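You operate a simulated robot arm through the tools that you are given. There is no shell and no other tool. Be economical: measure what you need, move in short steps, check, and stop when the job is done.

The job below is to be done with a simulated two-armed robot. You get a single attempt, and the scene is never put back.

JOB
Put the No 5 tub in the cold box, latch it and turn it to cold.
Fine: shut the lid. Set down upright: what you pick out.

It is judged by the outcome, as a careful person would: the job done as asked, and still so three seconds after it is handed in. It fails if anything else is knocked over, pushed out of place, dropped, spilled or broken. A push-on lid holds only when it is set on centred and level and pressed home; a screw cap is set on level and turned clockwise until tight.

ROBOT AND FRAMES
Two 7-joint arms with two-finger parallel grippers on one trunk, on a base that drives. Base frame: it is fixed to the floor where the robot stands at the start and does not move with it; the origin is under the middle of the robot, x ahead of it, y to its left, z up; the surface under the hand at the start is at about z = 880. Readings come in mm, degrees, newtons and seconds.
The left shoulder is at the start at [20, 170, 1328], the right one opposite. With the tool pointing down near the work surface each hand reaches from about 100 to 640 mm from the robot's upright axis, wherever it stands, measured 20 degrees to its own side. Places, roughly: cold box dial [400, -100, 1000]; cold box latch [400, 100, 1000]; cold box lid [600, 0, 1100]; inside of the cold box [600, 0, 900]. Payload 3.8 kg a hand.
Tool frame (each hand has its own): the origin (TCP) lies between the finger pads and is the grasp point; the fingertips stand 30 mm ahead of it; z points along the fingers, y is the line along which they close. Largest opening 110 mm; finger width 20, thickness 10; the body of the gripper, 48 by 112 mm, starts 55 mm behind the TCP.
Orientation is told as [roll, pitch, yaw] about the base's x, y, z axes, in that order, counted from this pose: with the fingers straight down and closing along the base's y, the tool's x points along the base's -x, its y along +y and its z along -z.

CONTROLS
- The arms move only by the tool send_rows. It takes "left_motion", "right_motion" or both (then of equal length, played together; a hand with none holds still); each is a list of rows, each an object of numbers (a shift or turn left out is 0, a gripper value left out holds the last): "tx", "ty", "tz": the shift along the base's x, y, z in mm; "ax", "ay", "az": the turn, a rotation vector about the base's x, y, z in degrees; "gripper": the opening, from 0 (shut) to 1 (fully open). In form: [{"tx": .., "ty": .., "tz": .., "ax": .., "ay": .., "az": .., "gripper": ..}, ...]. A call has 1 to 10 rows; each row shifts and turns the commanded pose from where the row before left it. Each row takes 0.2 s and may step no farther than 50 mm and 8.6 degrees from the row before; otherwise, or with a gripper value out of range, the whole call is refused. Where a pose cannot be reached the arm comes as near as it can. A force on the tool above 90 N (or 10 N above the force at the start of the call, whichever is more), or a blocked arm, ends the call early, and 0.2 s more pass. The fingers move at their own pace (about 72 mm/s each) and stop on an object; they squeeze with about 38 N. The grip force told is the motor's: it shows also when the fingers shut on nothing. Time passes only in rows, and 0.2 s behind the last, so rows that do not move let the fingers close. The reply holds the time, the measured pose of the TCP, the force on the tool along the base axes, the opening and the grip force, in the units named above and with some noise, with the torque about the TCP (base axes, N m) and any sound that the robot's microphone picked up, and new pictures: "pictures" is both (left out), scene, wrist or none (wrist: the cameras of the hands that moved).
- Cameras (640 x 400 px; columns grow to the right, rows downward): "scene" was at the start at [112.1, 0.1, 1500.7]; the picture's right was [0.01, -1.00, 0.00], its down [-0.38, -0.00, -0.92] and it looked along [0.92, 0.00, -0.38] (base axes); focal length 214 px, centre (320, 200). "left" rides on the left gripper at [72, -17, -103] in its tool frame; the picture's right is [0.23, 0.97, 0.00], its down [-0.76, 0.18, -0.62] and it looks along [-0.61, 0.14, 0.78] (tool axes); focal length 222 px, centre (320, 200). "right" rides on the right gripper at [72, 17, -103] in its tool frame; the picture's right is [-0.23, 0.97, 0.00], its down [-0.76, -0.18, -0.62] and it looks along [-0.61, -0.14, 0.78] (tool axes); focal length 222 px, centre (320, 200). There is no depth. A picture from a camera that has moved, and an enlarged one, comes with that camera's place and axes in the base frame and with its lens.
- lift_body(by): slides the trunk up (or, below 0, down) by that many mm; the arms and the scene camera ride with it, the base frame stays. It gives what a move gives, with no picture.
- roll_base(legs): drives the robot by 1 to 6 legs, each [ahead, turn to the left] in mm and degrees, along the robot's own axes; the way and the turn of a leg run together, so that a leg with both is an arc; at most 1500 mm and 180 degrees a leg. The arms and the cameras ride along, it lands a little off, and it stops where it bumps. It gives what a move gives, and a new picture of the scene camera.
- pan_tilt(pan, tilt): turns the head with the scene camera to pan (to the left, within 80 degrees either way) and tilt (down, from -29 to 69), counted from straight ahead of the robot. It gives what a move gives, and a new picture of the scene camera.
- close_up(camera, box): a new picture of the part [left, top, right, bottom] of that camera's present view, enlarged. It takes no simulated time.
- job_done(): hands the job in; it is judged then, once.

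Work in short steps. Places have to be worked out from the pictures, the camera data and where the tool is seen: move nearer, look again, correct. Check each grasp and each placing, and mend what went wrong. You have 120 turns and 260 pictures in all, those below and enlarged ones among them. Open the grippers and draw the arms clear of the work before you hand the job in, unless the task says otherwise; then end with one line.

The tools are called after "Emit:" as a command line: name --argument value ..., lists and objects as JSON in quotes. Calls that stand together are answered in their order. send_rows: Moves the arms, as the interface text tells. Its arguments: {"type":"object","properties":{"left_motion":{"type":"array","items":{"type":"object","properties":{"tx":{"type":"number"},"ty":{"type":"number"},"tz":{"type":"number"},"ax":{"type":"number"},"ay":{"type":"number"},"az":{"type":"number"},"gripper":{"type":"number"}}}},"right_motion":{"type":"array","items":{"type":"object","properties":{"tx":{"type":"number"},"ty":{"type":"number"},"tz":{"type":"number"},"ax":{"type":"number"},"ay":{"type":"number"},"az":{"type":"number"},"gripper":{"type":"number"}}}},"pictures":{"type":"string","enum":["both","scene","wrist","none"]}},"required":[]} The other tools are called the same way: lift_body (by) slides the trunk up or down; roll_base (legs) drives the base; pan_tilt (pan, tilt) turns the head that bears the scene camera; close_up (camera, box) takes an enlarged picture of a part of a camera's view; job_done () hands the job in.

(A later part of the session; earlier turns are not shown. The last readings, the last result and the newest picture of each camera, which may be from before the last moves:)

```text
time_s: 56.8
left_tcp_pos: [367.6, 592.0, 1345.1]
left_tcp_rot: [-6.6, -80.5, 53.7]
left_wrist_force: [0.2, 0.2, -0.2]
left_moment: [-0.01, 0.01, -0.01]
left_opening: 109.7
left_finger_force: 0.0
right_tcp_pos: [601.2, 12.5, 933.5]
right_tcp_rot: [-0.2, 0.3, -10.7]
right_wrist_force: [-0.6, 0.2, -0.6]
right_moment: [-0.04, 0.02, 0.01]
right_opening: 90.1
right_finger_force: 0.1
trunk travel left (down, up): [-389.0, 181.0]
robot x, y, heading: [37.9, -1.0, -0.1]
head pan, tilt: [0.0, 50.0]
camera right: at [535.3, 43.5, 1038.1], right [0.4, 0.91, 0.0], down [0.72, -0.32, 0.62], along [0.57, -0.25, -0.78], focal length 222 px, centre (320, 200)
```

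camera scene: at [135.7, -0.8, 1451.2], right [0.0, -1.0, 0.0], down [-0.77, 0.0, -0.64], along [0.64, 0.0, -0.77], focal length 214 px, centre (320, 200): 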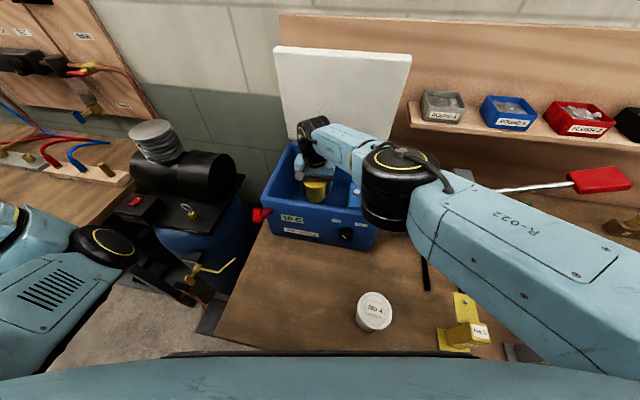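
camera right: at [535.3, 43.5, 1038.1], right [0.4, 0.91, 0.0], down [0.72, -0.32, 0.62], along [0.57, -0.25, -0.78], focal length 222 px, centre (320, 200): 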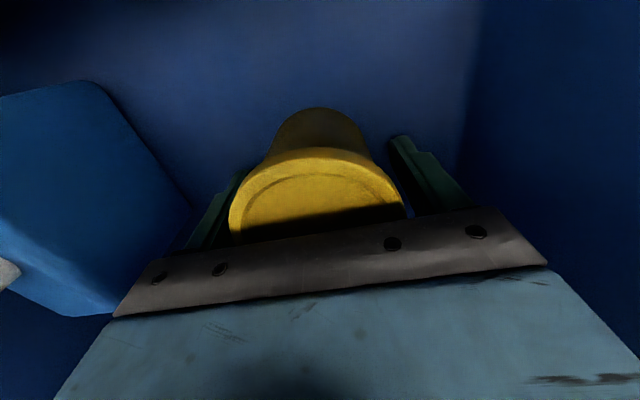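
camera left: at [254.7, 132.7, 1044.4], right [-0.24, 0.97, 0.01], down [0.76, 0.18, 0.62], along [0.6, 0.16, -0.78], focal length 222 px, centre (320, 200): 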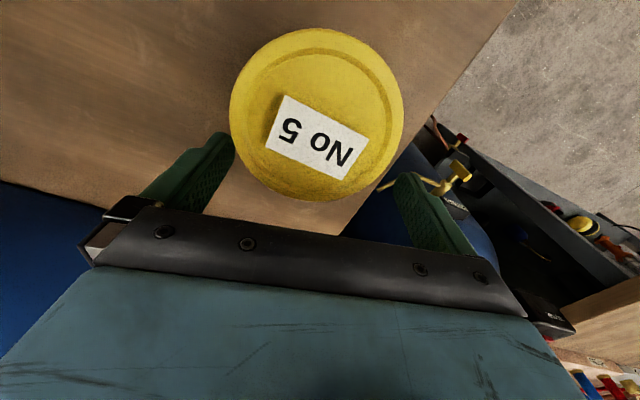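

Released, tub standing. I raise the trunk 50 mm, then the arm, straight up.

Emit:
lift_body --by 60

Emit:
send_rows --right_motion '[{"tz": 35}, {"tz": 40}, {"tz": 40}, {"tz": 40}]' --pictures "both"

```text
time_s: 57.8
left_tcp_pos: [368.2, 592.6, 1405.6]
left_tcp_rot: [-6.6, -80.6, 53.8]
left_wrist_force: [0.2, 0.8, 0.5]
left_moment: [0.03, 0.02, -0.01]
left_opening: 110.0
left_finger_force: 0.1
right_tcp_pos: [601.8, 13.5, 993.9]
right_tcp_rot: [-0.2, 0.2, -10.7]
right_wrist_force: [0.2, -0.5, -0.1]
right_moment: [-0.01, -0.04, 0.01]
right_opening: 90.0
right_finger_force: 0.0
trunk travel left (down, up): [-449.0, 121.0]
robot x, y, heading: [38.9, -1.8, -0.2]
head pan, tilt: [0.0, 50.0]
```

```text
time_s: 58.8
left_tcp_pos: [368.1, 594.8, 1405.5]
left_tcp_rot: [-6.8, -80.5, 54.1]
left_wrist_force: [-0.3, 0.6, -0.6]
left_moment: [-0.01, 0.0, -0.02]
left_opening: 109.9
left_finger_force: 0.1
right_tcp_pos: [601.4, 12.9, 1148.1]
right_tcp_rot: [-0.1, 0.3, -10.7]
right_wrist_force: [-1.2, -0.2, -0.2]
right_moment: [-0.01, -0.03, 0.01]
right_opening: 90.0
right_finger_force: 0.1
trunk travel left (down, up): [-449.0, 121.0]
robot x, y, heading: [43.3, -4.5, 0.2]
head pan, tilt: [0.0, 50.0]
camera scene: at [134.7, 0.0, 1483.3], right [0.0, -1.0, 0.0], down [-0.77, 0.0, -0.64], along [0.64, 0.0, -0.77], focal length 214 px, centre (320, 200)
camera right: at [535.0, 44.4, 1253.1], right [0.41, 0.91, 0.0], down [0.72, -0.32, 0.62], along [0.57, -0.25, -0.78], focal length 222 px, centre (320, 200)
```

scene: 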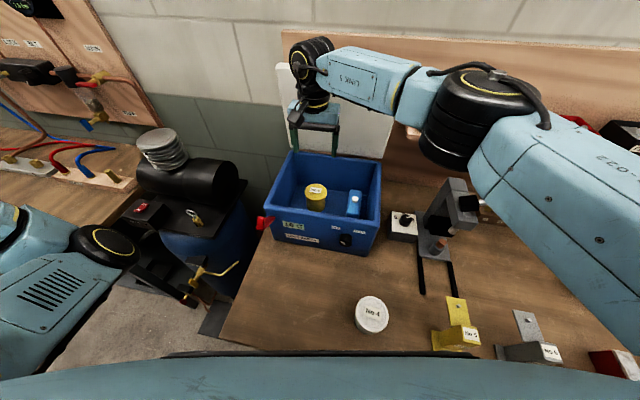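
right: 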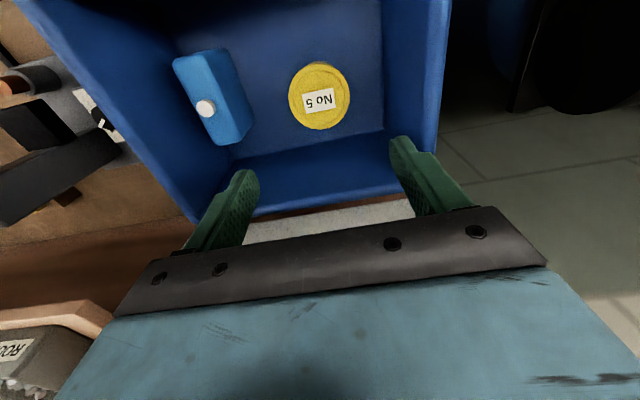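

The tub stands upright beside the ice pack. To shut the lid I must pull its upper edge forward: I raise the right hand in front of the lid and turn it to −100° so the fingers can straddle the edge.

Emit:
send_rows --right_motion '[{"tx": -20, "tz": 20, "ty": -5, "gripper": 1}, {"tx": -20, "tz": 20, "ty": -5}, {"tx": -20, "tz": 25, "ty": -5, "az": -8.4}, {"tx": -20, "tz": 25, "ty": -5, "az": -8.4}, {"tz": 25, "ty": -5, "az": -8.4}, {"tz": 25, "ty": -5, "az": -8.4}, {"tz": 25, "ty": -5, "az": -8.4}, {"tz": 25, "ty": -5, "az": -8.4}, {"az": -8.4, "tz": 15}, {"az": -8.4, "tz": 10}]' --pictures "none"

Emit:
send_rows --right_motion '[{"az": -8.4}, {"az": -8.4}, {"az": -5.5}]' --pictures "both"

```text
time_s: 61.0
left_tcp_pos: [366.9, 593.0, 1405.8]
left_tcp_rot: [-6.6, -80.4, 53.8]
left_wrist_force: [-0.5, 0.5, 0.0]
left_moment: [0.01, -0.03, 0.0]
left_opening: 110.1
left_finger_force: 0.0
right_tcp_pos: [522.1, -25.6, 1363.4]
right_tcp_rot: [-0.2, 0.2, -78.1]
right_wrist_force: [-0.2, -1.3, -0.5]
right_moment: [-0.01, -0.04, 0.02]
right_opening: 110.0
right_finger_force: 0.1
trunk travel left (down, up): [-449.0, 121.0]
robot x, y, heading: [37.4, -0.2, 0.0]
head pan, tilt: [0.0, 50.0]
```

```text
time_s: 61.8
left_tcp_pos: [366.1, 592.9, 1404.7]
left_tcp_rot: [-6.7, -80.5, 53.8]
left_wrist_force: [-0.9, -0.1, 0.8]
left_moment: [-0.01, 0.0, 0.0]
left_opening: 110.0
left_finger_force: 0.0
right_tcp_pos: [522.4, -28.1, 1364.2]
right_tcp_rot: [-0.2, 0.1, -100.5]
right_wrist_force: [-0.7, -0.2, -0.1]
right_moment: [-0.01, -0.01, -0.02]
right_opening: 110.2
right_finger_force: 0.2
trunk travel left (down, up): [-449.0, 121.0]
robot x, y, heading: [38.5, 1.0, 0.1]
head pan, tilt: [0.0, 50.0]
camera scene: at [135.3, -0.6, 1483.2], right [0.0, -1.0, 0.0], down [-0.77, 0.0, -0.64], along [0.64, 0.0, -0.77], focal length 214 px, centre (320, 200)
camera right: at [553.3, 40.8, 1468.6], right [0.92, -0.4, 0.0], down [-0.31, -0.72, 0.62], along [-0.25, -0.57, -0.78], focal length 222 px, centre (320, 200)
```

scene: 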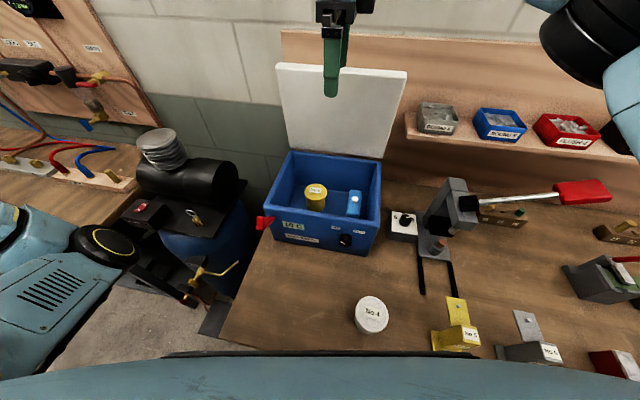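
right: 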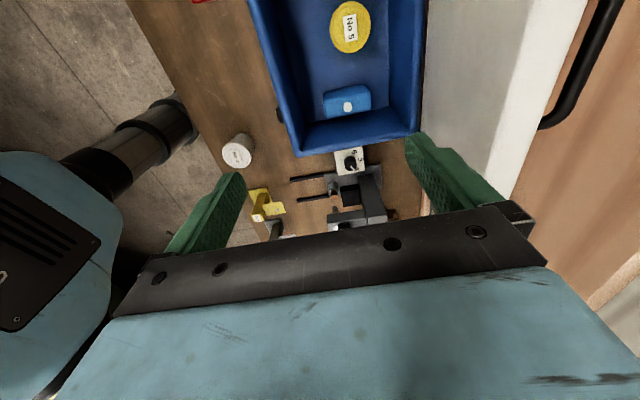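

I zoom in on the lid's top edge and the gap behind it to line up the fingers.

Emit:
close_up --camera "right" --box '[420, 0, 640, 230]'

Emit:
close_up --camera "scene" --box '[260, 20, 440, 170]'

```text
1.74 times, centred on (530, 115) of right
camera zoom: at [553.3, 40.8, 1468.6], right [0.92, -0.4, 0.0], down [-0.31, -0.72, 0.62], along [-0.25, -0.57, -0.78], focal length 386 px, centre (-45, 348)
```

zoom: 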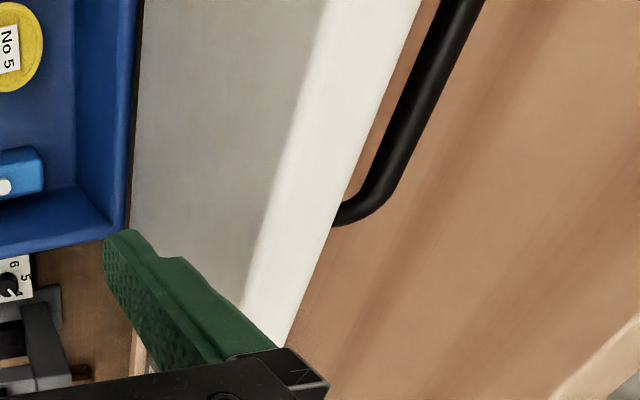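

```text
2.67 times, centred on (350, 95) of scene
camera zoom: at [135.3, -0.6, 1483.2], right [0.0, -1.0, 0.0], down [-0.77, 0.0, -0.64], along [0.64, 0.0, -0.77], focal length 572 px, centre (240, 480)
```

zoom: 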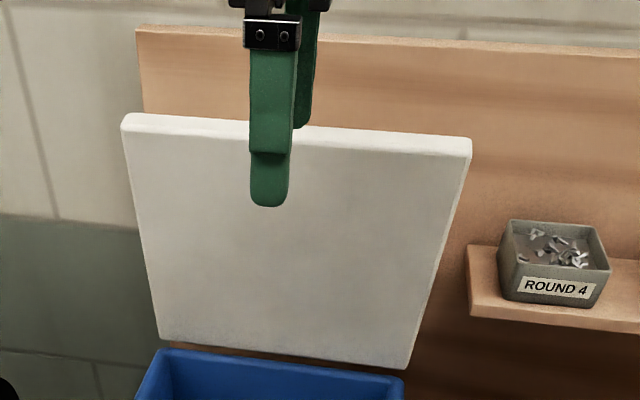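

The lid's top edge runs from (682,99) to (628,-183) at z≈1303, centre line through (669,-56), 31 mm thick. I move above it with a 70 mm opening.

Emit:
send_rows --right_motion '[{"tx": 30, "ty": -5.6, "gripper": 0.64}, {"tx": 30, "ty": -5.6}, {"tx": 30, "ty": -5.6}, {"tx": 30, "ty": -5.6}, {"tx": 26, "ty": -5}]' --pictures "both"

```text
time_s: 63.0
left_tcp_pos: [367.0, 592.7, 1404.5]
left_tcp_rot: [-6.5, -80.5, 53.8]
left_wrist_force: [0.2, 1.2, 0.1]
left_moment: [0.03, 0.0, 0.0]
left_opening: 109.8
left_finger_force: 0.0
right_tcp_pos: [625.0, -64.2, 1353.5]
right_tcp_rot: [0.0, 0.2, -100.3]
right_wrist_force: [-0.2, 0.4, -0.4]
right_moment: [-0.02, 0.03, 0.02]
right_opening: 70.6
right_finger_force: 0.1
right hand out of reach, approached as far as the arm can: row 4, 5
trunk travel left (down, up): [-449.0, 121.0]
robot x, y, heading: [37.9, -1.1, -0.1]
head pan, tilt: [0.0, 50.0]
camera scene: at [135.5, -0.7, 1483.2], right [0.0, -1.0, 0.0], down [-0.77, 0.0, -0.64], along [0.64, 0.0, -0.77], focal length 214 px, centre (320, 200)
camera right: at [655.1, 2.3, 1458.1], right [0.92, -0.4, 0.0], down [-0.31, -0.72, 0.62], along [-0.25, -0.57, -0.78], focal length 222 px, centre (320, 200)
```

scene: 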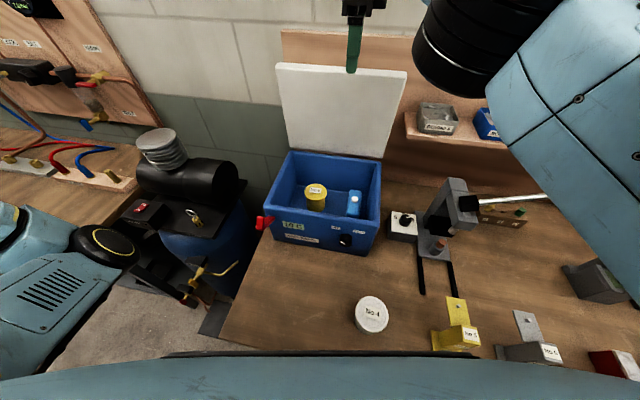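
right: 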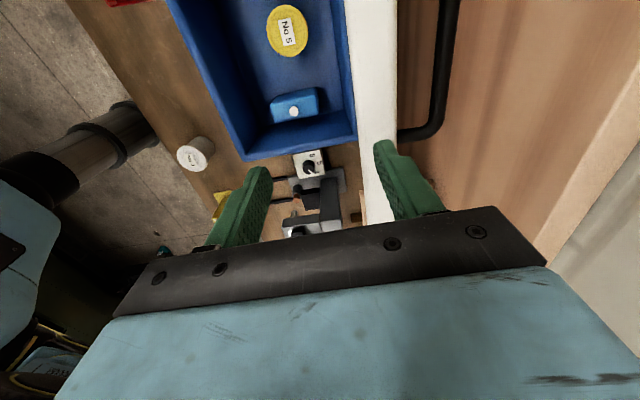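

The arm runs about 45 mm short upright. Leaning the hand 25° (fingers forward-down, matching the lid's closing tilt) brings the wrist back within reach; I do that above the edge.

Emit:
send_rows --right_motion '[{"ax": -1.5, "ay": -8.2, "tz": 5}, {"ax": -1.5, "ay": -8.2}, {"ax": -1.6, "ay": -8.2}, {"tx": -5, "ty": 1}]' --pictures "both"

```text
time_s: 64.0
left_tcp_pos: [366.6, 594.5, 1405.3]
left_tcp_rot: [-7.0, -80.4, 54.3]
left_wrist_force: [0.8, 1.4, 0.1]
left_moment: [-0.01, -0.02, -0.03]
left_opening: 109.9
left_finger_force: 0.0
right_tcp_pos: [652.5, -51.4, 1370.1]
right_tcp_rot: [22.2, 0.1, -100.4]
right_wrist_force: [0.0, 0.9, 0.1]
right_moment: [-0.02, -0.03, -0.01]
right_opening: 70.5
right_finger_force: 0.0
right hand out of reach, approached as far as the arm can: row 1, 2, 3
trunk travel left (down, up): [-449.0, 121.0]
robot x, y, heading: [39.4, -2.2, -0.1]
head pan, tilt: [0.0, 50.0]
camera scene: at [134.6, 1.1, 1483.3], right [0.0, -1.0, 0.0], down [-0.77, 0.0, -0.64], along [0.64, 0.0, -0.77], focal length 214 px, centre (320, 200)
camera right: at [643.3, 23.4, 1473.8], right [0.85, -0.39, 0.37], down [-0.53, -0.68, 0.51], along [0.05, -0.63, -0.78], focal length 222 px, centre (320, 200)
```

scene: 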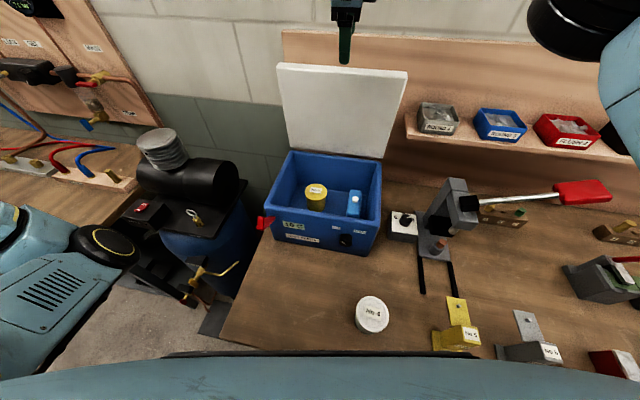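
right: 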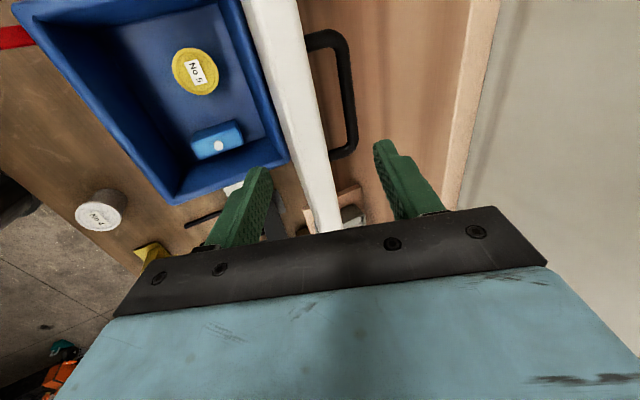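

The lid edge is between the fingers. I go down 70 mm, nudging 8 mm forward.

Emit:
send_rows --right_motion '[{"tx": 5, "ty": -1, "tz": -20}, {"tx": 4, "ty": -1, "tz": -20}, {"tz": -15}, {"tz": -10}, {"tz": -5}]' --pictures "both"

```text
time_s: 65.2
left_tcp_pos: [368.1, 592.5, 1405.7]
left_tcp_rot: [-6.6, -80.5, 53.8]
left_wrist_force: [0.4, 0.5, 0.4]
left_moment: [-0.02, 0.05, -0.02]
left_opening: 110.2
left_finger_force: 0.0
right_tcp_pos: [662.7, -55.0, 1301.5]
right_tcp_rot: [21.9, 0.0, -100.2]
right_wrist_force: [0.5, -0.4, 0.0]
right_moment: [-0.01, -0.03, -0.01]
right_opening: 70.4
right_finger_force: 0.1
trunk travel left (down, up): [-449.0, 121.0]
robot x, y, heading: [41.5, -0.3, 0.2]
head pan, tilt: [0.0, 50.0]
camera scene: at [135.4, -0.7, 1483.2], right [0.0, -1.0, 0.0], down [-0.77, 0.0, -0.64], along [0.64, 0.0, -0.77], focal length 214 px, centre (320, 200)
camera right: at [653.5, 20.2, 1403.9], right [0.85, -0.38, 0.37], down [-0.53, -0.68, 0.51], along [0.05, -0.63, -0.78], focal length 222 px, centre (320, 200)
```

scene: 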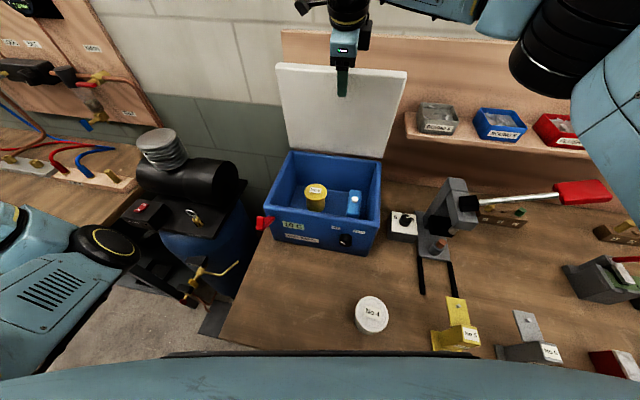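
right: 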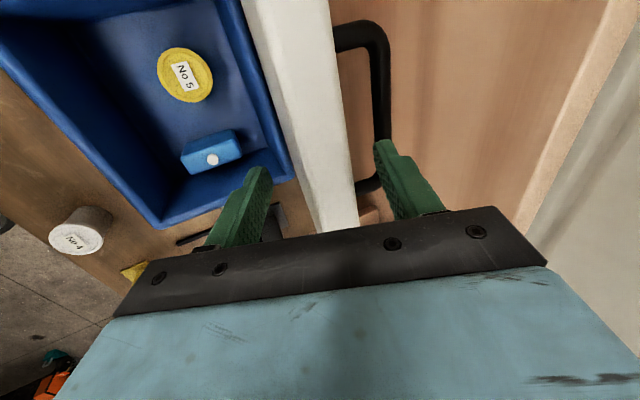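

The edge is straddled. I pull toward the robot along the lid's arc.

Emit:
send_rows --right_motion '[{"tx": -20, "ty": 3.7}, {"tx": -20, "ty": 3.7, "tz": -2}, {"tx": -20, "ty": 3.7, "tz": -4}, {"tx": -20, "ty": 3.7, "tz": -6}, {"tx": -20, "ty": 3.7, "tz": -8}, {"tx": -18, "ty": 3.4, "tz": -10}]' --pictures "both"

```text
time_s: 66.6
left_tcp_pos: [368.0, 592.1, 1404.6]
left_tcp_rot: [-6.6, -80.5, 53.8]
left_wrist_force: [0.5, 0.6, 0.6]
left_moment: [0.02, 0.02, -0.03]
left_opening: 110.1
left_finger_force: 0.0
right_tcp_pos: [542.9, -33.4, 1270.5]
right_tcp_rot: [22.1, 0.0, -100.3]
right_wrist_force: [-0.4, 0.3, 0.2]
right_moment: [0.01, -0.01, -0.01]
right_opening: 70.5
right_finger_force: 0.2
trunk travel left (down, up): [-449.0, 121.0]
robot x, y, heading: [41.0, -0.6, -0.4]
head pan, tilt: [0.0, 50.0]
camera scene: at [135.2, -0.5, 1483.2], right [0.0, -1.0, 0.0], down [-0.77, 0.0, -0.64], along [0.64, 0.0, -0.77], focal length 214 px, centre (320, 200)
camera right: at [534.7, 42.3, 1373.1], right [0.85, -0.38, 0.37], down [-0.53, -0.68, 0.51], along [0.05, -0.63, -0.78], focal length 222 px, centre (320, 200)
```

scene: 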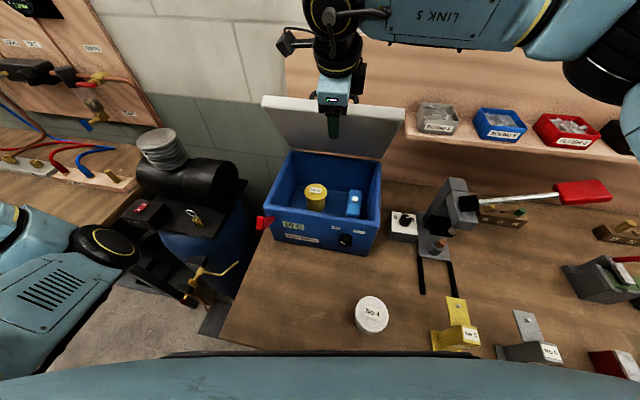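
right: 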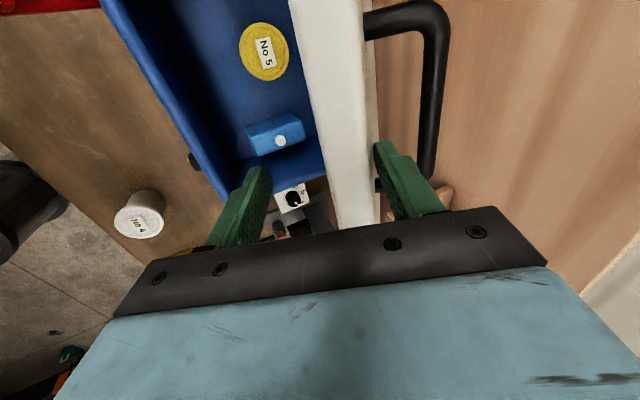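

Works well; the lid is about 28° forward. Continuing the arc with the hand tilting along.

Emit:
send_rows --right_motion '[{"tx": -18, "ty": 3.3, "tz": -10, "ax": -0.93, "ay": -4.9}, {"tx": -18, "ty": 3.3, "tz": -12, "ax": -0.93, "ay": -4.9}, {"tx": -17, "ty": 3.2, "tz": -15, "ax": -0.93, "ay": -4.9}, {"tx": -15, "ty": 2.8, "tz": -17, "ax": -0.93, "ay": -4.9}, {"tx": -13, "ty": 2.4, "tz": -19, "ax": -0.93, "ay": -4.9}]' --pictures "both"

```text
time_s: 67.8
left_tcp_pos: [368.3, 592.8, 1405.5]
left_tcp_rot: [-6.6, -80.6, 53.9]
left_wrist_force: [-0.3, 0.3, -0.1]
left_moment: [-0.01, -0.02, -0.01]
left_opening: 109.9
left_finger_force: 0.2
right_tcp_pos: [461.7, -17.6, 1199.3]
right_tcp_rot: [47.0, -0.2, -100.3]
right_wrist_force: [0.3, -0.1, -0.1]
right_moment: [-0.02, -0.05, 0.01]
right_opening: 70.7
right_finger_force: 0.0
trunk travel left (down, up): [-449.0, 121.0]
robot x, y, heading: [42.4, -2.1, -0.1]
head pan, tilt: [0.0, 50.0]
camera scene: at [135.2, -0.3, 1483.3], right [0.0, -1.0, 0.0], down [-0.77, 0.0, -0.64], along [0.64, 0.0, -0.77], focal length 214 px, centre (320, 200)
camera right: at [412.1, 65.0, 1281.8], right [0.61, -0.34, 0.71], down [-0.7, -0.65, 0.3], along [0.36, -0.68, -0.63], focal length 222 px, centre (320, 200)
```

scene: 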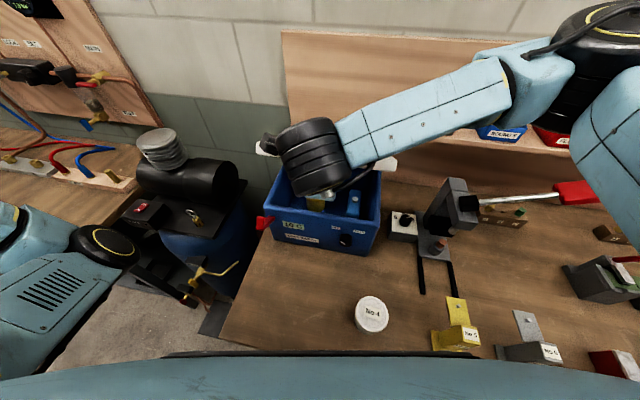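
right: 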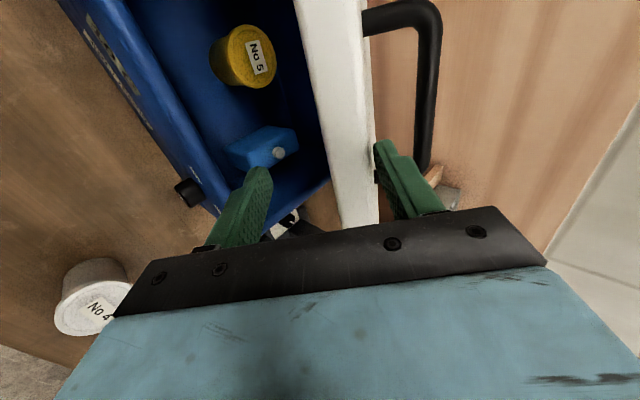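

Lid is now about 37° open. I back the fingers out along their own axis, then return the hand upright above it.

Emit:
send_rows --right_motion '[{"tx": -14.4, "ty": 2.7, "tz": 13.6}, {"tx": -14.4, "ty": 2.7, "tz": 13.6}, {"tx": -14.4, "ty": 2.7, "tz": 13.6}, {"tz": 25, "ax": 1.5, "ay": 8, "gripper": 0}, {"tz": 25, "ax": 1.5, "ay": 8}, {"tz": 15, "ax": 1.5, "ay": 8}, {"ax": 1.5, "ay": 8}, {"ax": 1.5, "ay": 8, "tx": 10, "ty": -2}, {"ax": 1.1, "ay": 6.1, "tx": 15, "ty": -3}]' --pictures "scene"

```text
time_s: 69.8
left_tcp_pos: [367.8, 592.7, 1405.5]
left_tcp_rot: [-6.3, -80.5, 53.7]
left_wrist_force: [0.3, -0.1, -0.5]
left_moment: [-0.02, -0.03, 0.02]
left_opening: 110.0
left_finger_force: 0.0
right_tcp_pos: [444.9, -15.4, 1303.0]
right_tcp_rot: [-0.1, 0.1, -100.3]
right_wrist_force: [-0.4, 0.2, 0.1]
right_moment: [0.04, 0.01, 0.0]
right_opening: 0.0
right_finger_force: 37.5
trunk travel left (down, up): [-449.0, 121.0]
robot x, y, heading: [40.5, 3.2, -0.0]
head pan, tilt: [0.0, 50.0]
camera scene: at [135.9, -0.7, 1483.2], right [0.0, -1.0, 0.0], down [-0.77, 0.0, -0.64], along [0.64, 0.0, -0.77], focal length 214 px, centre (320, 200)
```

scene: 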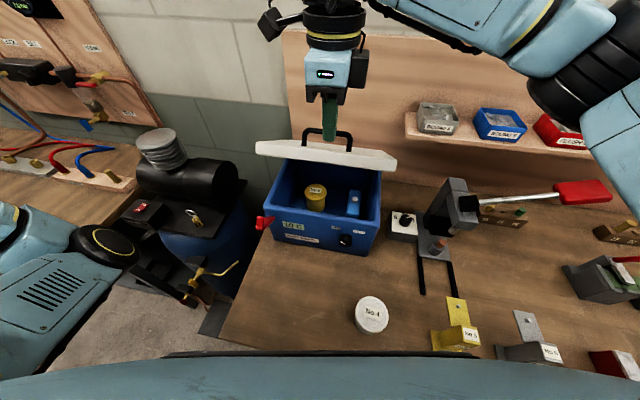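

The lid holds at about 37°. I'll press it down behind the handle with closed fingers: move over to about (582,-41), then down.

Emit:
send_rows --right_motion '[{"tx": 46, "ty": -8.7}, {"tx": 46, "ty": -8.7}, {"tx": 46, "ty": -8.7}, {"tz": -40}, {"tz": -40}, {"tz": -28}]' --pictures "both"

```text
time_s: 71.2
left_tcp_pos: [367.7, 593.2, 1404.7]
left_tcp_rot: [-6.4, -80.5, 53.8]
left_wrist_force: [0.3, 0.3, -0.4]
left_moment: [-0.01, 0.0, 0.0]
left_opening: 110.1
left_finger_force: 0.1
right_tcp_pos: [578.2, -40.7, 1194.0]
right_tcp_rot: [0.2, 0.1, -100.3]
right_wrist_force: [0.6, 0.1, 0.1]
right_moment: [0.01, 0.0, 0.0]
right_opening: 0.0
right_finger_force: 37.6
trunk travel left (down, up): [-449.0, 121.0]
robot x, y, heading: [40.4, 0.6, -0.0]
head pan, tilt: [0.0, 50.0]
camera scene: at [135.5, -0.7, 1483.2], right [0.0, -1.0, 0.0], down [-0.77, 0.0, -0.64], along [0.64, 0.0, -0.77], focal length 214 px, centre (320, 200)
camera right: at [608.9, 27.9, 1298.8], right [0.92, -0.4, 0.0], down [-0.31, -0.72, 0.62], along [-0.24, -0.57, -0.78], focal length 222 px, centre (320, 200)
```

scene: 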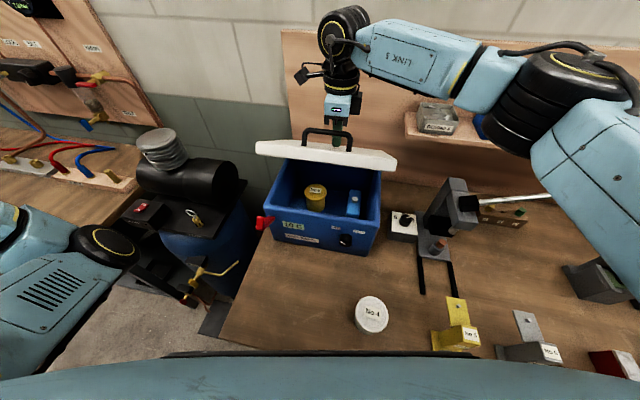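
right: 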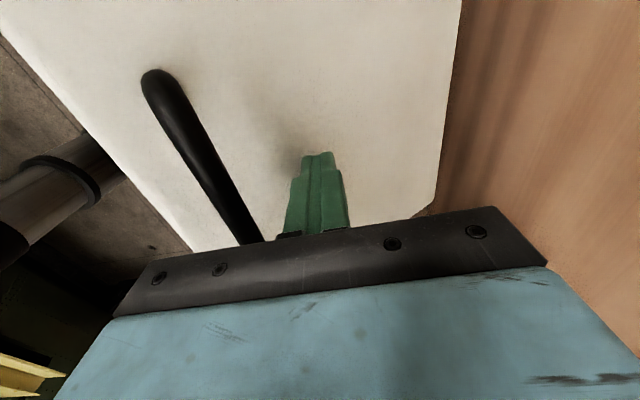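

Fingertips are behind the handle, just over the lid. Pressing down along the arc.

Emit:
send_rows --right_motion '[{"tz": -10, "tx": -5, "ty": 1}, {"tz": -10, "tx": -6, "ty": 1}, {"tz": -10, "tx": -6, "ty": 1}, {"tz": -10, "tx": -6, "ty": 1}, {"tz": -10, "tx": -6, "ty": 1}, {"tz": -10, "tx": -5, "ty": 1}, {"tz": -8, "tx": -4, "ty": 1}]' --pictures "both"

```text
time_s: 72.8
left_tcp_pos: [367.8, 592.5, 1405.6]
left_tcp_rot: [-6.6, -80.5, 53.8]
left_wrist_force: [-0.2, -0.2, -0.4]
left_moment: [0.02, -0.01, -0.01]
left_opening: 110.1
left_finger_force: 0.0
right_tcp_pos: [543.7, -34.1, 1125.8]
right_tcp_rot: [0.1, 0.1, -100.3]
right_wrist_force: [0.6, -0.3, -0.3]
right_moment: [0.02, 0.01, 0.01]
right_opening: 0.0
right_finger_force: 37.7
trunk travel left (down, up): [-449.0, 121.0]
robot x, y, heading: [41.5, -5.2, 0.0]
head pan, tilt: [0.0, 50.0]
camera scene: at [135.3, -0.6, 1483.2], right [0.0, -1.0, 0.0], down [-0.77, 0.0, -0.64], along [0.64, 0.0, -0.77], focal length 214 px, centre (320, 200)
camera right: at [573.8, 34.2, 1230.7], right [0.92, -0.4, 0.0], down [-0.31, -0.72, 0.62], along [-0.25, -0.57, -0.78], focal length 222 px, centre (320, 200)
```

scene: 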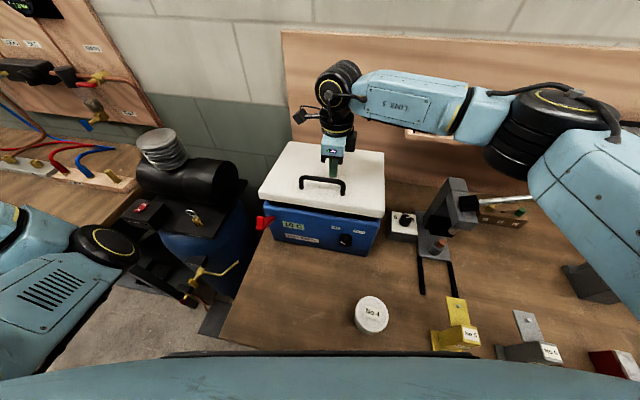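
right: 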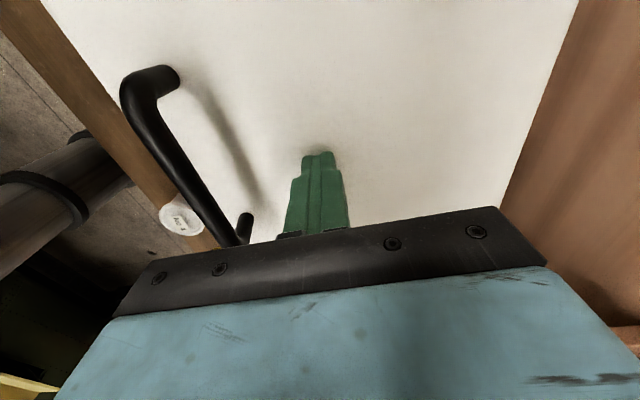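

Nearly shut. I keep pressing gently until the force tells it is home.

Emit:
send_rows --right_motion '[{"tz": -4}, {"tz": -4}, {"tz": -4}]' --pictures "none"

```text
time_s: 73.6
left_tcp_pos: [366.1, 593.3, 1404.6]
left_tcp_rot: [-6.6, -80.6, 53.8]
left_wrist_force: [0.1, 0.9, 0.6]
left_moment: [-0.02, 0.0, 0.0]
left_opening: 110.1
left_finger_force: 0.1
right_tcp_pos: [544.9, -33.6, 1115.3]
right_tcp_rot: [0.2, 0.1, -100.2]
right_wrist_force: [0.0, -0.4, -0.3]
right_moment: [-0.03, -0.03, 0.0]
right_opening: 0.2
right_finger_force: 37.5
trunk travel left (down, up): [-449.0, 121.0]
robot x, y, heading: [38.2, 1.1, 0.3]
head pan, tilt: [0.0, 50.0]
```

Emit:
send_rows --right_motion '[{"tz": -4}, {"tz": -4}, {"tz": -4}, {"tz": -4}]' --pictures "both"

```text
time_s: 74.6
left_tcp_pos: [361.3, 592.1, 1407.6]
left_tcp_rot: [-7.6, -80.6, 54.8]
left_wrist_force: [0.0, -0.2, -0.4]
left_moment: [0.02, 0.0, 0.0]
left_opening: 110.2
left_finger_force: 0.0
right_tcp_pos: [543.5, -33.4, 1110.0]
right_tcp_rot: [0.8, 0.6, -100.2]
right_wrist_force: [-2.2, -8.3, 59.6]
right_moment: [-0.74, 0.25, 0.46]
right_opening: 0.0
right_finger_force: 38.0
trunk travel left (down, up): [-449.0, 121.0]
robot x, y, heading: [36.3, -2.4, 0.2]
head pan, tilt: [0.0, 50.0]
camera scene: at [129.8, -1.7, 1484.2], right [0.0, -1.0, 0.0], down [-0.76, 0.0, -0.65], along [0.65, 0.0, -0.76], focal length 214 px, centre (320, 200)
camera right: at [572.5, 33.7, 1214.8], right [0.92, -0.4, 0.01], down [-0.32, -0.72, 0.61], along [-0.23, -0.57, -0.79], focal length 222 px, centre (320, 200)
```

scene: 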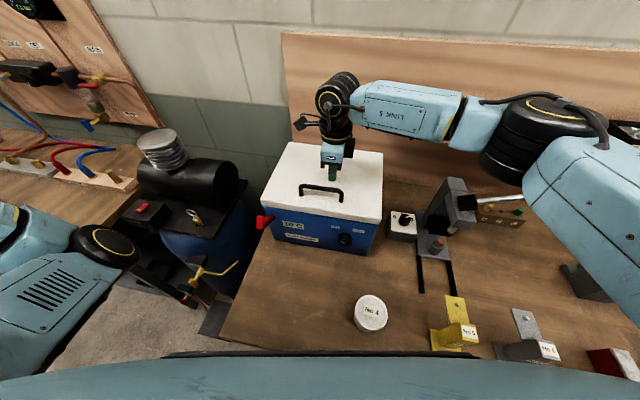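
right: 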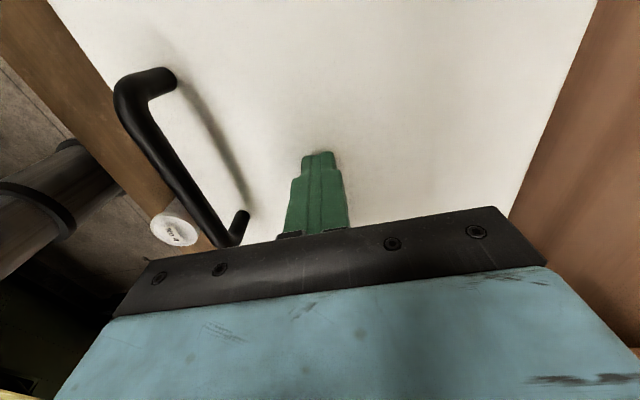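

Lid is home (60 N, top at z≈1080). I lift off and bring the right hand, fingers shut, in front of the latch lever at about (350,148).

Emit:
send_rows --right_motion '[{"tz": 20}, {"tz": 40}, {"tz": 30, "az": 8.4}, {"az": 8.4, "tx": -20, "ty": 15}, {"az": 8.4, "tx": -30, "ty": 25}, {"az": 8.4, "tx": -30, "ty": 25}, {"az": 8.4, "tx": -30, "ty": 25}, {"az": 8.4, "tx": -30, "ty": 30}, {"az": 8.4, "tx": -30, "ty": 30}, {"az": 8.4, "tx": -25, "ty": 32}]' --pictures "none"

Emit:
send_rows --right_motion '[{"az": 8.4}, {"az": 8.4}, {"az": 6, "tz": -20}, {"tz": -20}]' --pictures "both"

```text
time_s: 76.8
left_tcp_pos: [366.1, 594.7, 1405.1]
left_tcp_rot: [-6.9, -80.4, 54.2]
left_wrist_force: [-0.5, 0.4, 0.0]
left_moment: [-0.01, -0.01, -0.01]
left_opening: 110.0
left_finger_force: 0.2
right_tcp_pos: [348.1, 150.1, 1189.9]
right_tcp_rot: [0.2, 0.0, -32.9]
right_wrist_force: [0.3, -0.1, -0.1]
right_moment: [-0.01, 0.0, 0.01]
right_opening: 0.1
right_finger_force: 38.1
trunk travel left (down, up): [-449.0, 121.0]
robot x, y, heading: [39.9, -0.9, 0.2]
head pan, tilt: [0.0, 50.0]
```

```text
time_s: 77.8
left_tcp_pos: [367.9, 592.8, 1403.6]
left_tcp_rot: [-6.6, -80.5, 53.9]
left_wrist_force: [0.2, -0.9, 0.0]
left_moment: [-0.04, -0.02, 0.05]
left_opening: 109.9
left_finger_force: 0.1
right_tcp_pos: [349.4, 147.9, 1149.8]
right_tcp_rot: [0.1, 0.1, -10.1]
right_wrist_force: [-0.8, -0.1, 0.2]
right_moment: [0.01, -0.03, 0.0]
right_opening: 0.0
right_finger_force: 37.7
trunk travel left (down, up): [-449.0, 121.0]
robot x, y, heading: [39.6, 2.3, 0.1]
head pan, tilt: [0.0, 50.0]
camera scene: at [135.4, -0.6, 1483.2], right [0.0, -1.0, 0.0], down [-0.77, 0.0, -0.64], along [0.64, 0.0, -0.77], focal length 214 px, centre (320, 200)
camera right: at [282.6, 177.2, 1253.9], right [0.39, 0.92, 0.0], down [0.72, -0.31, 0.62], along [0.57, -0.24, -0.78], focal length 222 px, centre (320, 200)
```

scene: 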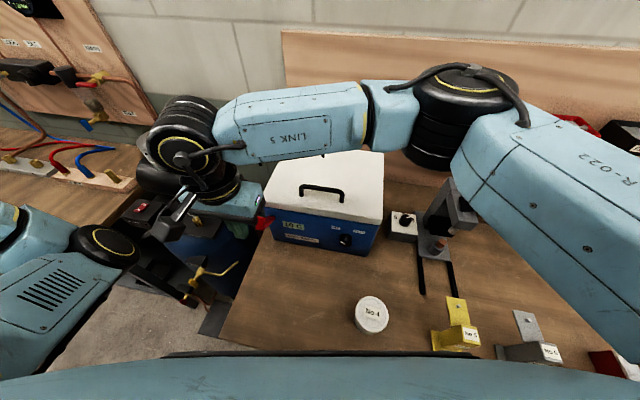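
right: 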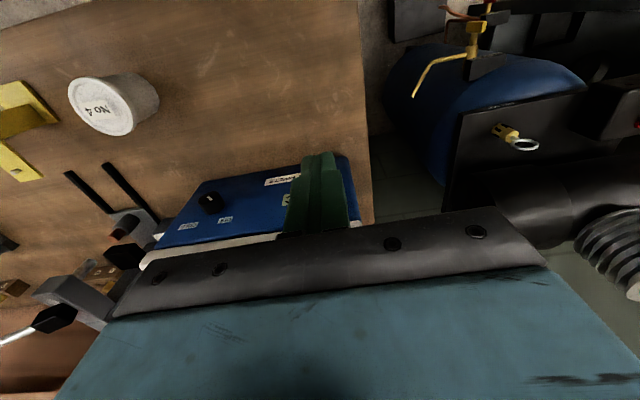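

Emit:
close_up --camera "scene" --box '[230, 170, 390, 270]'

```text
4.00 times, centred on (310, 220) of scene
camera zoom: at [135.4, -0.6, 1483.2], right [0.0, -1.0, 0.0], down [-0.77, 0.0, -0.64], along [0.64, 0.0, -0.77], focal length 858 px, centre (360, 120)
```

zoom: 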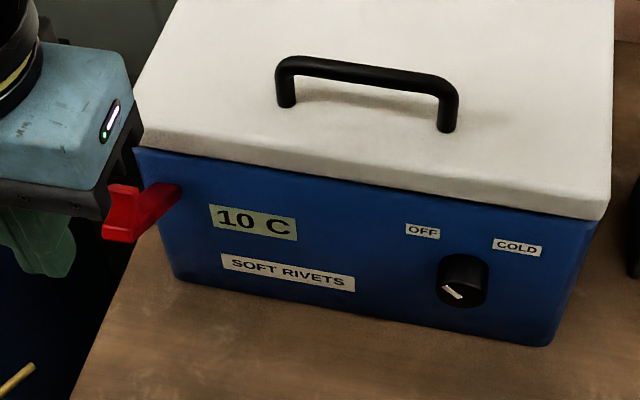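

The lever is as before, corner at about (398,142,1062). I lower the shut fingers in front of it to TCP z≈1066.

Emit:
send_rows --right_motion '[{"tz": -30, "tx": 2, "ty": 1}, {"tz": -30}, {"tz": -24}]' --pictures "both"

```text
time_s: 78.6
left_tcp_pos: [366.6, 592.3, 1404.9]
left_tcp_rot: [-6.6, -80.5, 53.8]
left_wrist_force: [0.0, -0.4, -0.4]
left_moment: [0.0, -0.01, 0.03]
left_opening: 110.1
left_finger_force: 0.0
right_tcp_pos: [351.1, 148.7, 1064.7]
right_tcp_rot: [0.1, -0.1, -10.2]
right_wrist_force: [-0.5, 0.0, 0.3]
right_moment: [-0.04, -0.04, 0.0]
right_opening: 0.0
right_finger_force: 37.6
trunk travel left (down, up): [-449.0, 121.0]
robot x, y, heading: [38.6, -1.4, -0.1]
head pan, tilt: [0.0, 50.0]
camera scene: at [135.4, -0.5, 1483.2], right [0.0, -1.0, 0.0], down [-0.77, 0.0, -0.64], along [0.64, 0.0, -0.77], focal length 214 px, centre (320, 200)
camera right: at [283.0, 178.6, 1169.3], right [0.4, 0.92, 0.0], down [0.72, -0.31, 0.62], along [0.57, -0.25, -0.78], focal length 222 px, centre (320, 200)
```

scene: 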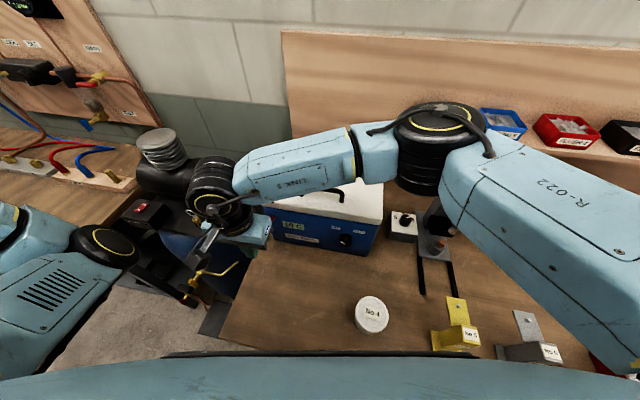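
right: 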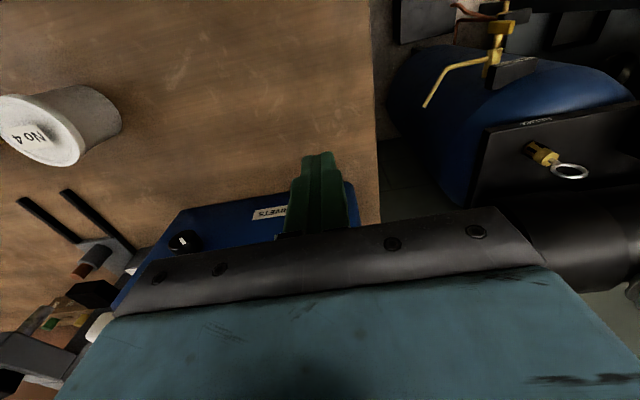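

I push forward along the box's normal in small steps.

Emit:
send_rows --right_motion '[{"tx": 11.8, "ty": -2.2}, {"tx": 11.8, "ty": -2.2}, {"tx": 11.8, "ty": -2.2}, {"tx": 9.8, "ty": -1.9}, {"tx": 9.8, "ty": -1.9}, {"tx": 9.8, "ty": -1.9}]' --pictures "both"

```text
time_s: 80.0
left_tcp_pos: [354.8, 591.2, 1408.0]
left_tcp_rot: [-9.0, -80.8, 56.2]
left_wrist_force: [0.2, -0.2, -0.4]
left_moment: [-0.03, -0.04, 0.03]
left_opening: 110.0
left_finger_force: 0.0
right_tcp_pos: [398.6, 141.1, 1071.3]
right_tcp_rot: [0.4, 0.6, -9.4]
right_wrist_force: [-55.5, -4.4, 50.7]
right_moment: [-0.44, -0.42, -0.45]
right_opening: 0.0
right_finger_force: 37.9
trunk travel left (down, up): [-449.0, 121.0]
robot x, y, heading: [36.8, -2.1, 0.0]
head pan, tilt: [0.0, 50.0]
camera scene: at [122.3, -2.2, 1484.6], right [0.0, -1.0, 0.0], down [-0.76, 0.0, -0.65], along [0.65, 0.0, -0.76], focal length 214 px, centre (320, 200)
camera right: at [331.9, 168.5, 1177.8], right [0.38, 0.92, 0.01], down [0.73, -0.31, 0.61], along [0.57, -0.23, -0.79], focal length 222 px, centre (320, 200)
```

scene: 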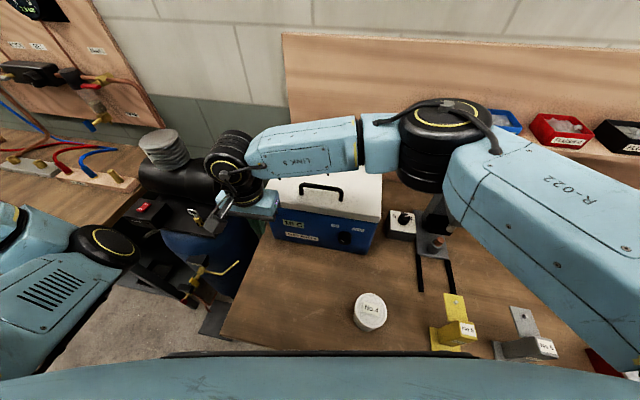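
right: 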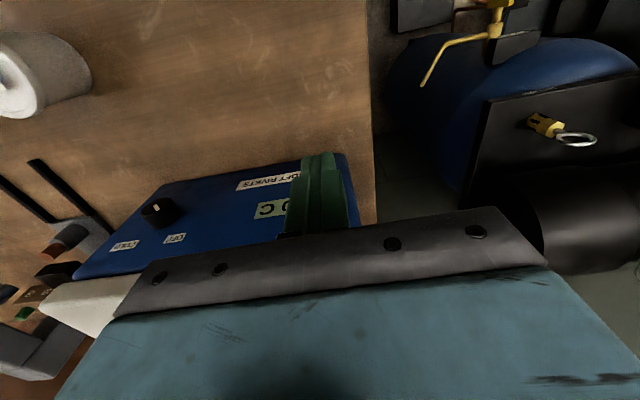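

The push meets friction straight along the lever, so the finger should follow the lever's arc upward as well. I move up-and-forward along it.

Emit:
send_rows --right_motion '[{"tx": 3, "ty": -0.5, "tz": 12}, {"tx": 9, "ty": -1.7, "tz": 10}, {"tx": 14, "ty": -2.6, "tz": 8}]' --pictures "both"

```text
time_s: 80.8
left_tcp_pos: [367.2, 593.8, 1406.0]
left_tcp_rot: [-6.8, -80.6, 54.0]
left_wrist_force: [0.1, -1.2, 0.1]
left_moment: [0.01, -0.01, 0.03]
left_opening: 109.8
left_finger_force: 0.1
right_tcp_pos: [445.4, 132.6, 1095.5]
right_tcp_rot: [0.1, 0.0, -10.4]
right_wrist_force: [-0.7, 3.6, 17.9]
right_moment: [-0.07, -0.2, -0.04]
right_opening: 0.2
right_finger_force: 37.8
trunk travel left (down, up): [-449.0, 121.0]
robot x, y, heading: [42.2, 2.1, -0.1]
head pan, tilt: [0.0, 50.0]
camera scene: at [135.1, -0.4, 1483.0], right [0.0, -1.0, 0.0], down [-0.77, 0.0, -0.64], along [0.64, 0.0, -0.77], focal length 214 px, centre (320, 200)
camera right: at [377.4, 161.5, 1199.7], right [0.4, 0.92, 0.0], down [0.71, -0.31, 0.62], along [0.57, -0.25, -0.78], focal length 222 px, centre (320, 200)
```

scene: 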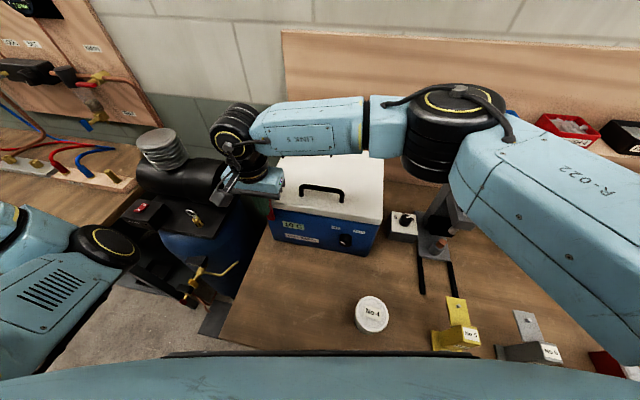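
right: 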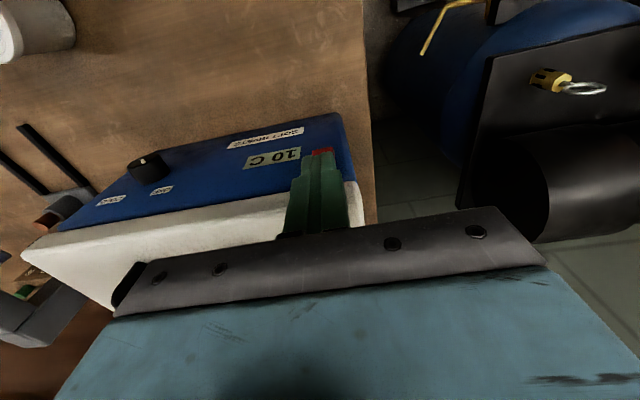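

A bit of red shows under the fingertips; I raise and back off to see where the lever is now.

Emit:
send_rows --right_motion '[{"tz": 30}, {"tz": 30, "tx": -15}, {"tx": -30, "tz": 20}, {"tx": -30, "ty": 30}, {"ty": 40}]' --pictures "none"

Emit:
close_up --camera "scene" --box '[230, 170, 390, 270]'

Emit:
close_up --camera "right" --box '[120, 60, 400, 240]'

```text
time_s: 82.0
left_tcp_pos: [367.2, 593.4, 1404.1]
left_tcp_rot: [-6.8, -80.4, 54.0]
left_wrist_force: [0.7, 1.0, -0.2]
left_moment: [0.0, -0.02, 0.0]
left_opening: 109.9
left_finger_force: 0.0
right_tcp_pos: [365.7, 203.1, 1174.8]
right_tcp_rot: [0.0, 0.1, -10.2]
right_wrist_force: [-0.4, 0.2, -0.1]
right_moment: [-0.04, -0.01, 0.01]
right_opening: 0.0
right_finger_force: 37.6
trunk travel left (down, up): [-449.0, 121.0]
robot x, y, heading: [38.8, -0.9, 0.2]
head pan, tilt: [0.0, 50.0]
```

```text
4.00 times, centred on (310, 220) of scene
camera zoom: at [135.2, 0.9, 1483.2], right [0.0, -1.0, 0.0], down [-0.77, 0.0, -0.64], along [0.64, 0.0, -0.77], focal length 858 px, centre (360, 120)
```

zoom: 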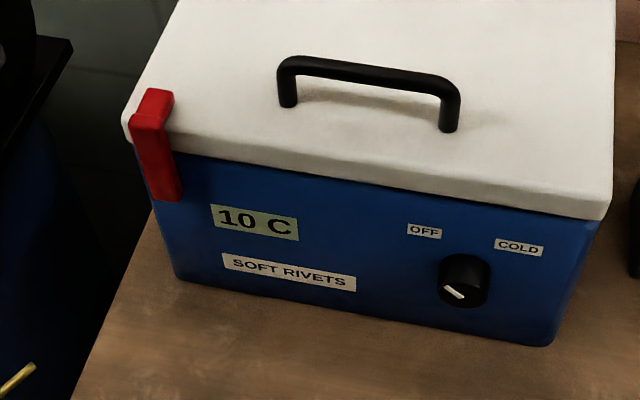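

```text
2.22 times, centred on (260, 150) of right
camera zoom: at [298.9, 232.0, 1279.6], right [0.4, 0.92, 0.0], down [0.72, -0.31, 0.62], along [0.57, -0.25, -0.78], focal length 494 px, centre (453, 311)
```

zoom: 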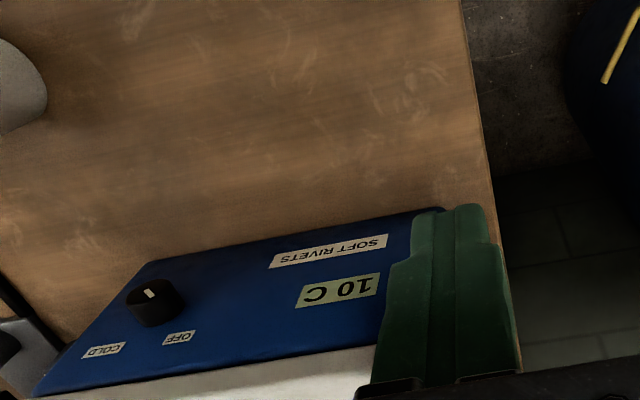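

The latch lever now stands upright with its hook over the lid. I'll give it a firm push at the front to make sure it is fully home.

Emit:
send_rows --right_motion '[{"ty": -32, "tx": 5}, {"ty": -31, "tx": 5}, {"tz": -30}, {"tz": -30}, {"tz": -25}, {"tx": 12, "ty": -2}, {"tx": 12, "ty": -2}, {"tx": 12, "ty": -2}, {"tx": 8, "ty": -1.5}, {"tx": 8, "ty": -1.5}]' --pictures "none"

```text
time_s: 84.2
left_tcp_pos: [367.6, 593.0, 1406.0]
left_tcp_rot: [-6.6, -80.6, 53.8]
left_wrist_force: [0.2, 0.9, -0.3]
left_moment: [-0.02, 0.0, -0.02]
left_opening: 109.8
left_finger_force: 0.1
right_tcp_pos: [427.6, 128.4, 1090.3]
right_tcp_rot: [0.1, 0.0, -10.2]
right_wrist_force: [0.1, -0.9, -0.1]
right_moment: [0.02, -0.03, -0.03]
right_opening: 0.0
right_finger_force: 37.5
trunk travel left (down, up): [-449.0, 121.0]
robot x, y, heading: [37.6, -1.9, 0.1]
head pan, tilt: [0.0, 50.0]
```

Emit:
send_rows --right_motion '[{"tx": 6, "ty": -1}, {"tx": 6, "ty": -1}, {"tx": 6, "ty": -1}]' --pictures "wrist"

```text
time_s: 85.0
left_tcp_pos: [366.6, 592.7, 1405.8]
left_tcp_rot: [-6.9, -80.5, 54.1]
left_wrist_force: [-1.3, -0.4, 0.0]
left_moment: [0.04, -0.03, -0.05]
left_opening: 109.7
left_finger_force: 0.0
right_tcp_pos: [444.9, 127.0, 1090.3]
right_tcp_rot: [0.0, 0.2, -10.1]
right_wrist_force: [-6.9, -2.1, 0.4]
right_moment: [0.02, 0.02, -0.07]
right_opening: 0.0
right_finger_force: 37.7
trunk travel left (down, up): [-449.0, 121.0]
robot x, y, heading: [37.0, -1.1, -0.1]
head pan, tilt: [0.0, 50.0]
camera right: at [378.2, 156.1, 1194.9], right [0.39, 0.92, 0.0], down [0.72, -0.31, 0.62], along [0.57, -0.24, -0.78], focal length 222 px, centre (320, 200)
```

right: 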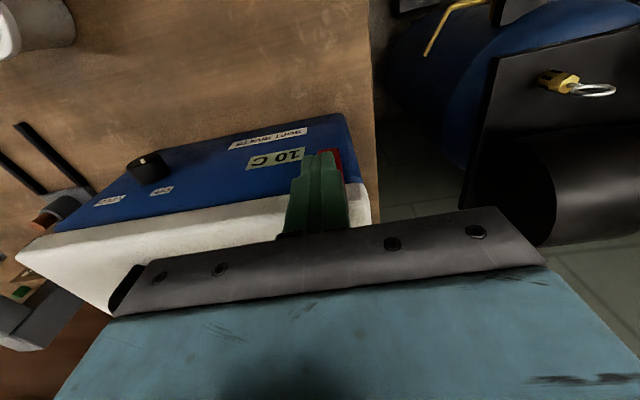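

Contact at x≈445; a little more to feel whether it is firm.

Emit:
send_rows --right_motion '[{"tx": 4, "ty": -0.7}, {"tx": 4, "ty": -0.7}]' --pictures "none"

```text
time_s: 85.6
left_tcp_pos: [362.1, 592.2, 1406.3]
left_tcp_rot: [-7.6, -80.7, 54.9]
left_wrist_force: [1.6, 0.3, -0.4]
left_moment: [-0.01, -0.02, -0.02]
left_opening: 109.9
left_finger_force: 0.2
right_tcp_pos: [447.1, 126.0, 1090.6]
right_tcp_rot: [0.0, 0.4, -9.9]
right_wrist_force: [-34.1, -2.0, -6.2]
right_moment: [0.04, 0.06, -0.19]
right_opening: 0.2
right_finger_force: 37.8
trunk travel left (down, up): [-449.0, 121.0]
robot x, y, heading: [39.0, 0.4, 0.1]
head pan, tilt: [0.0, 50.0]
```

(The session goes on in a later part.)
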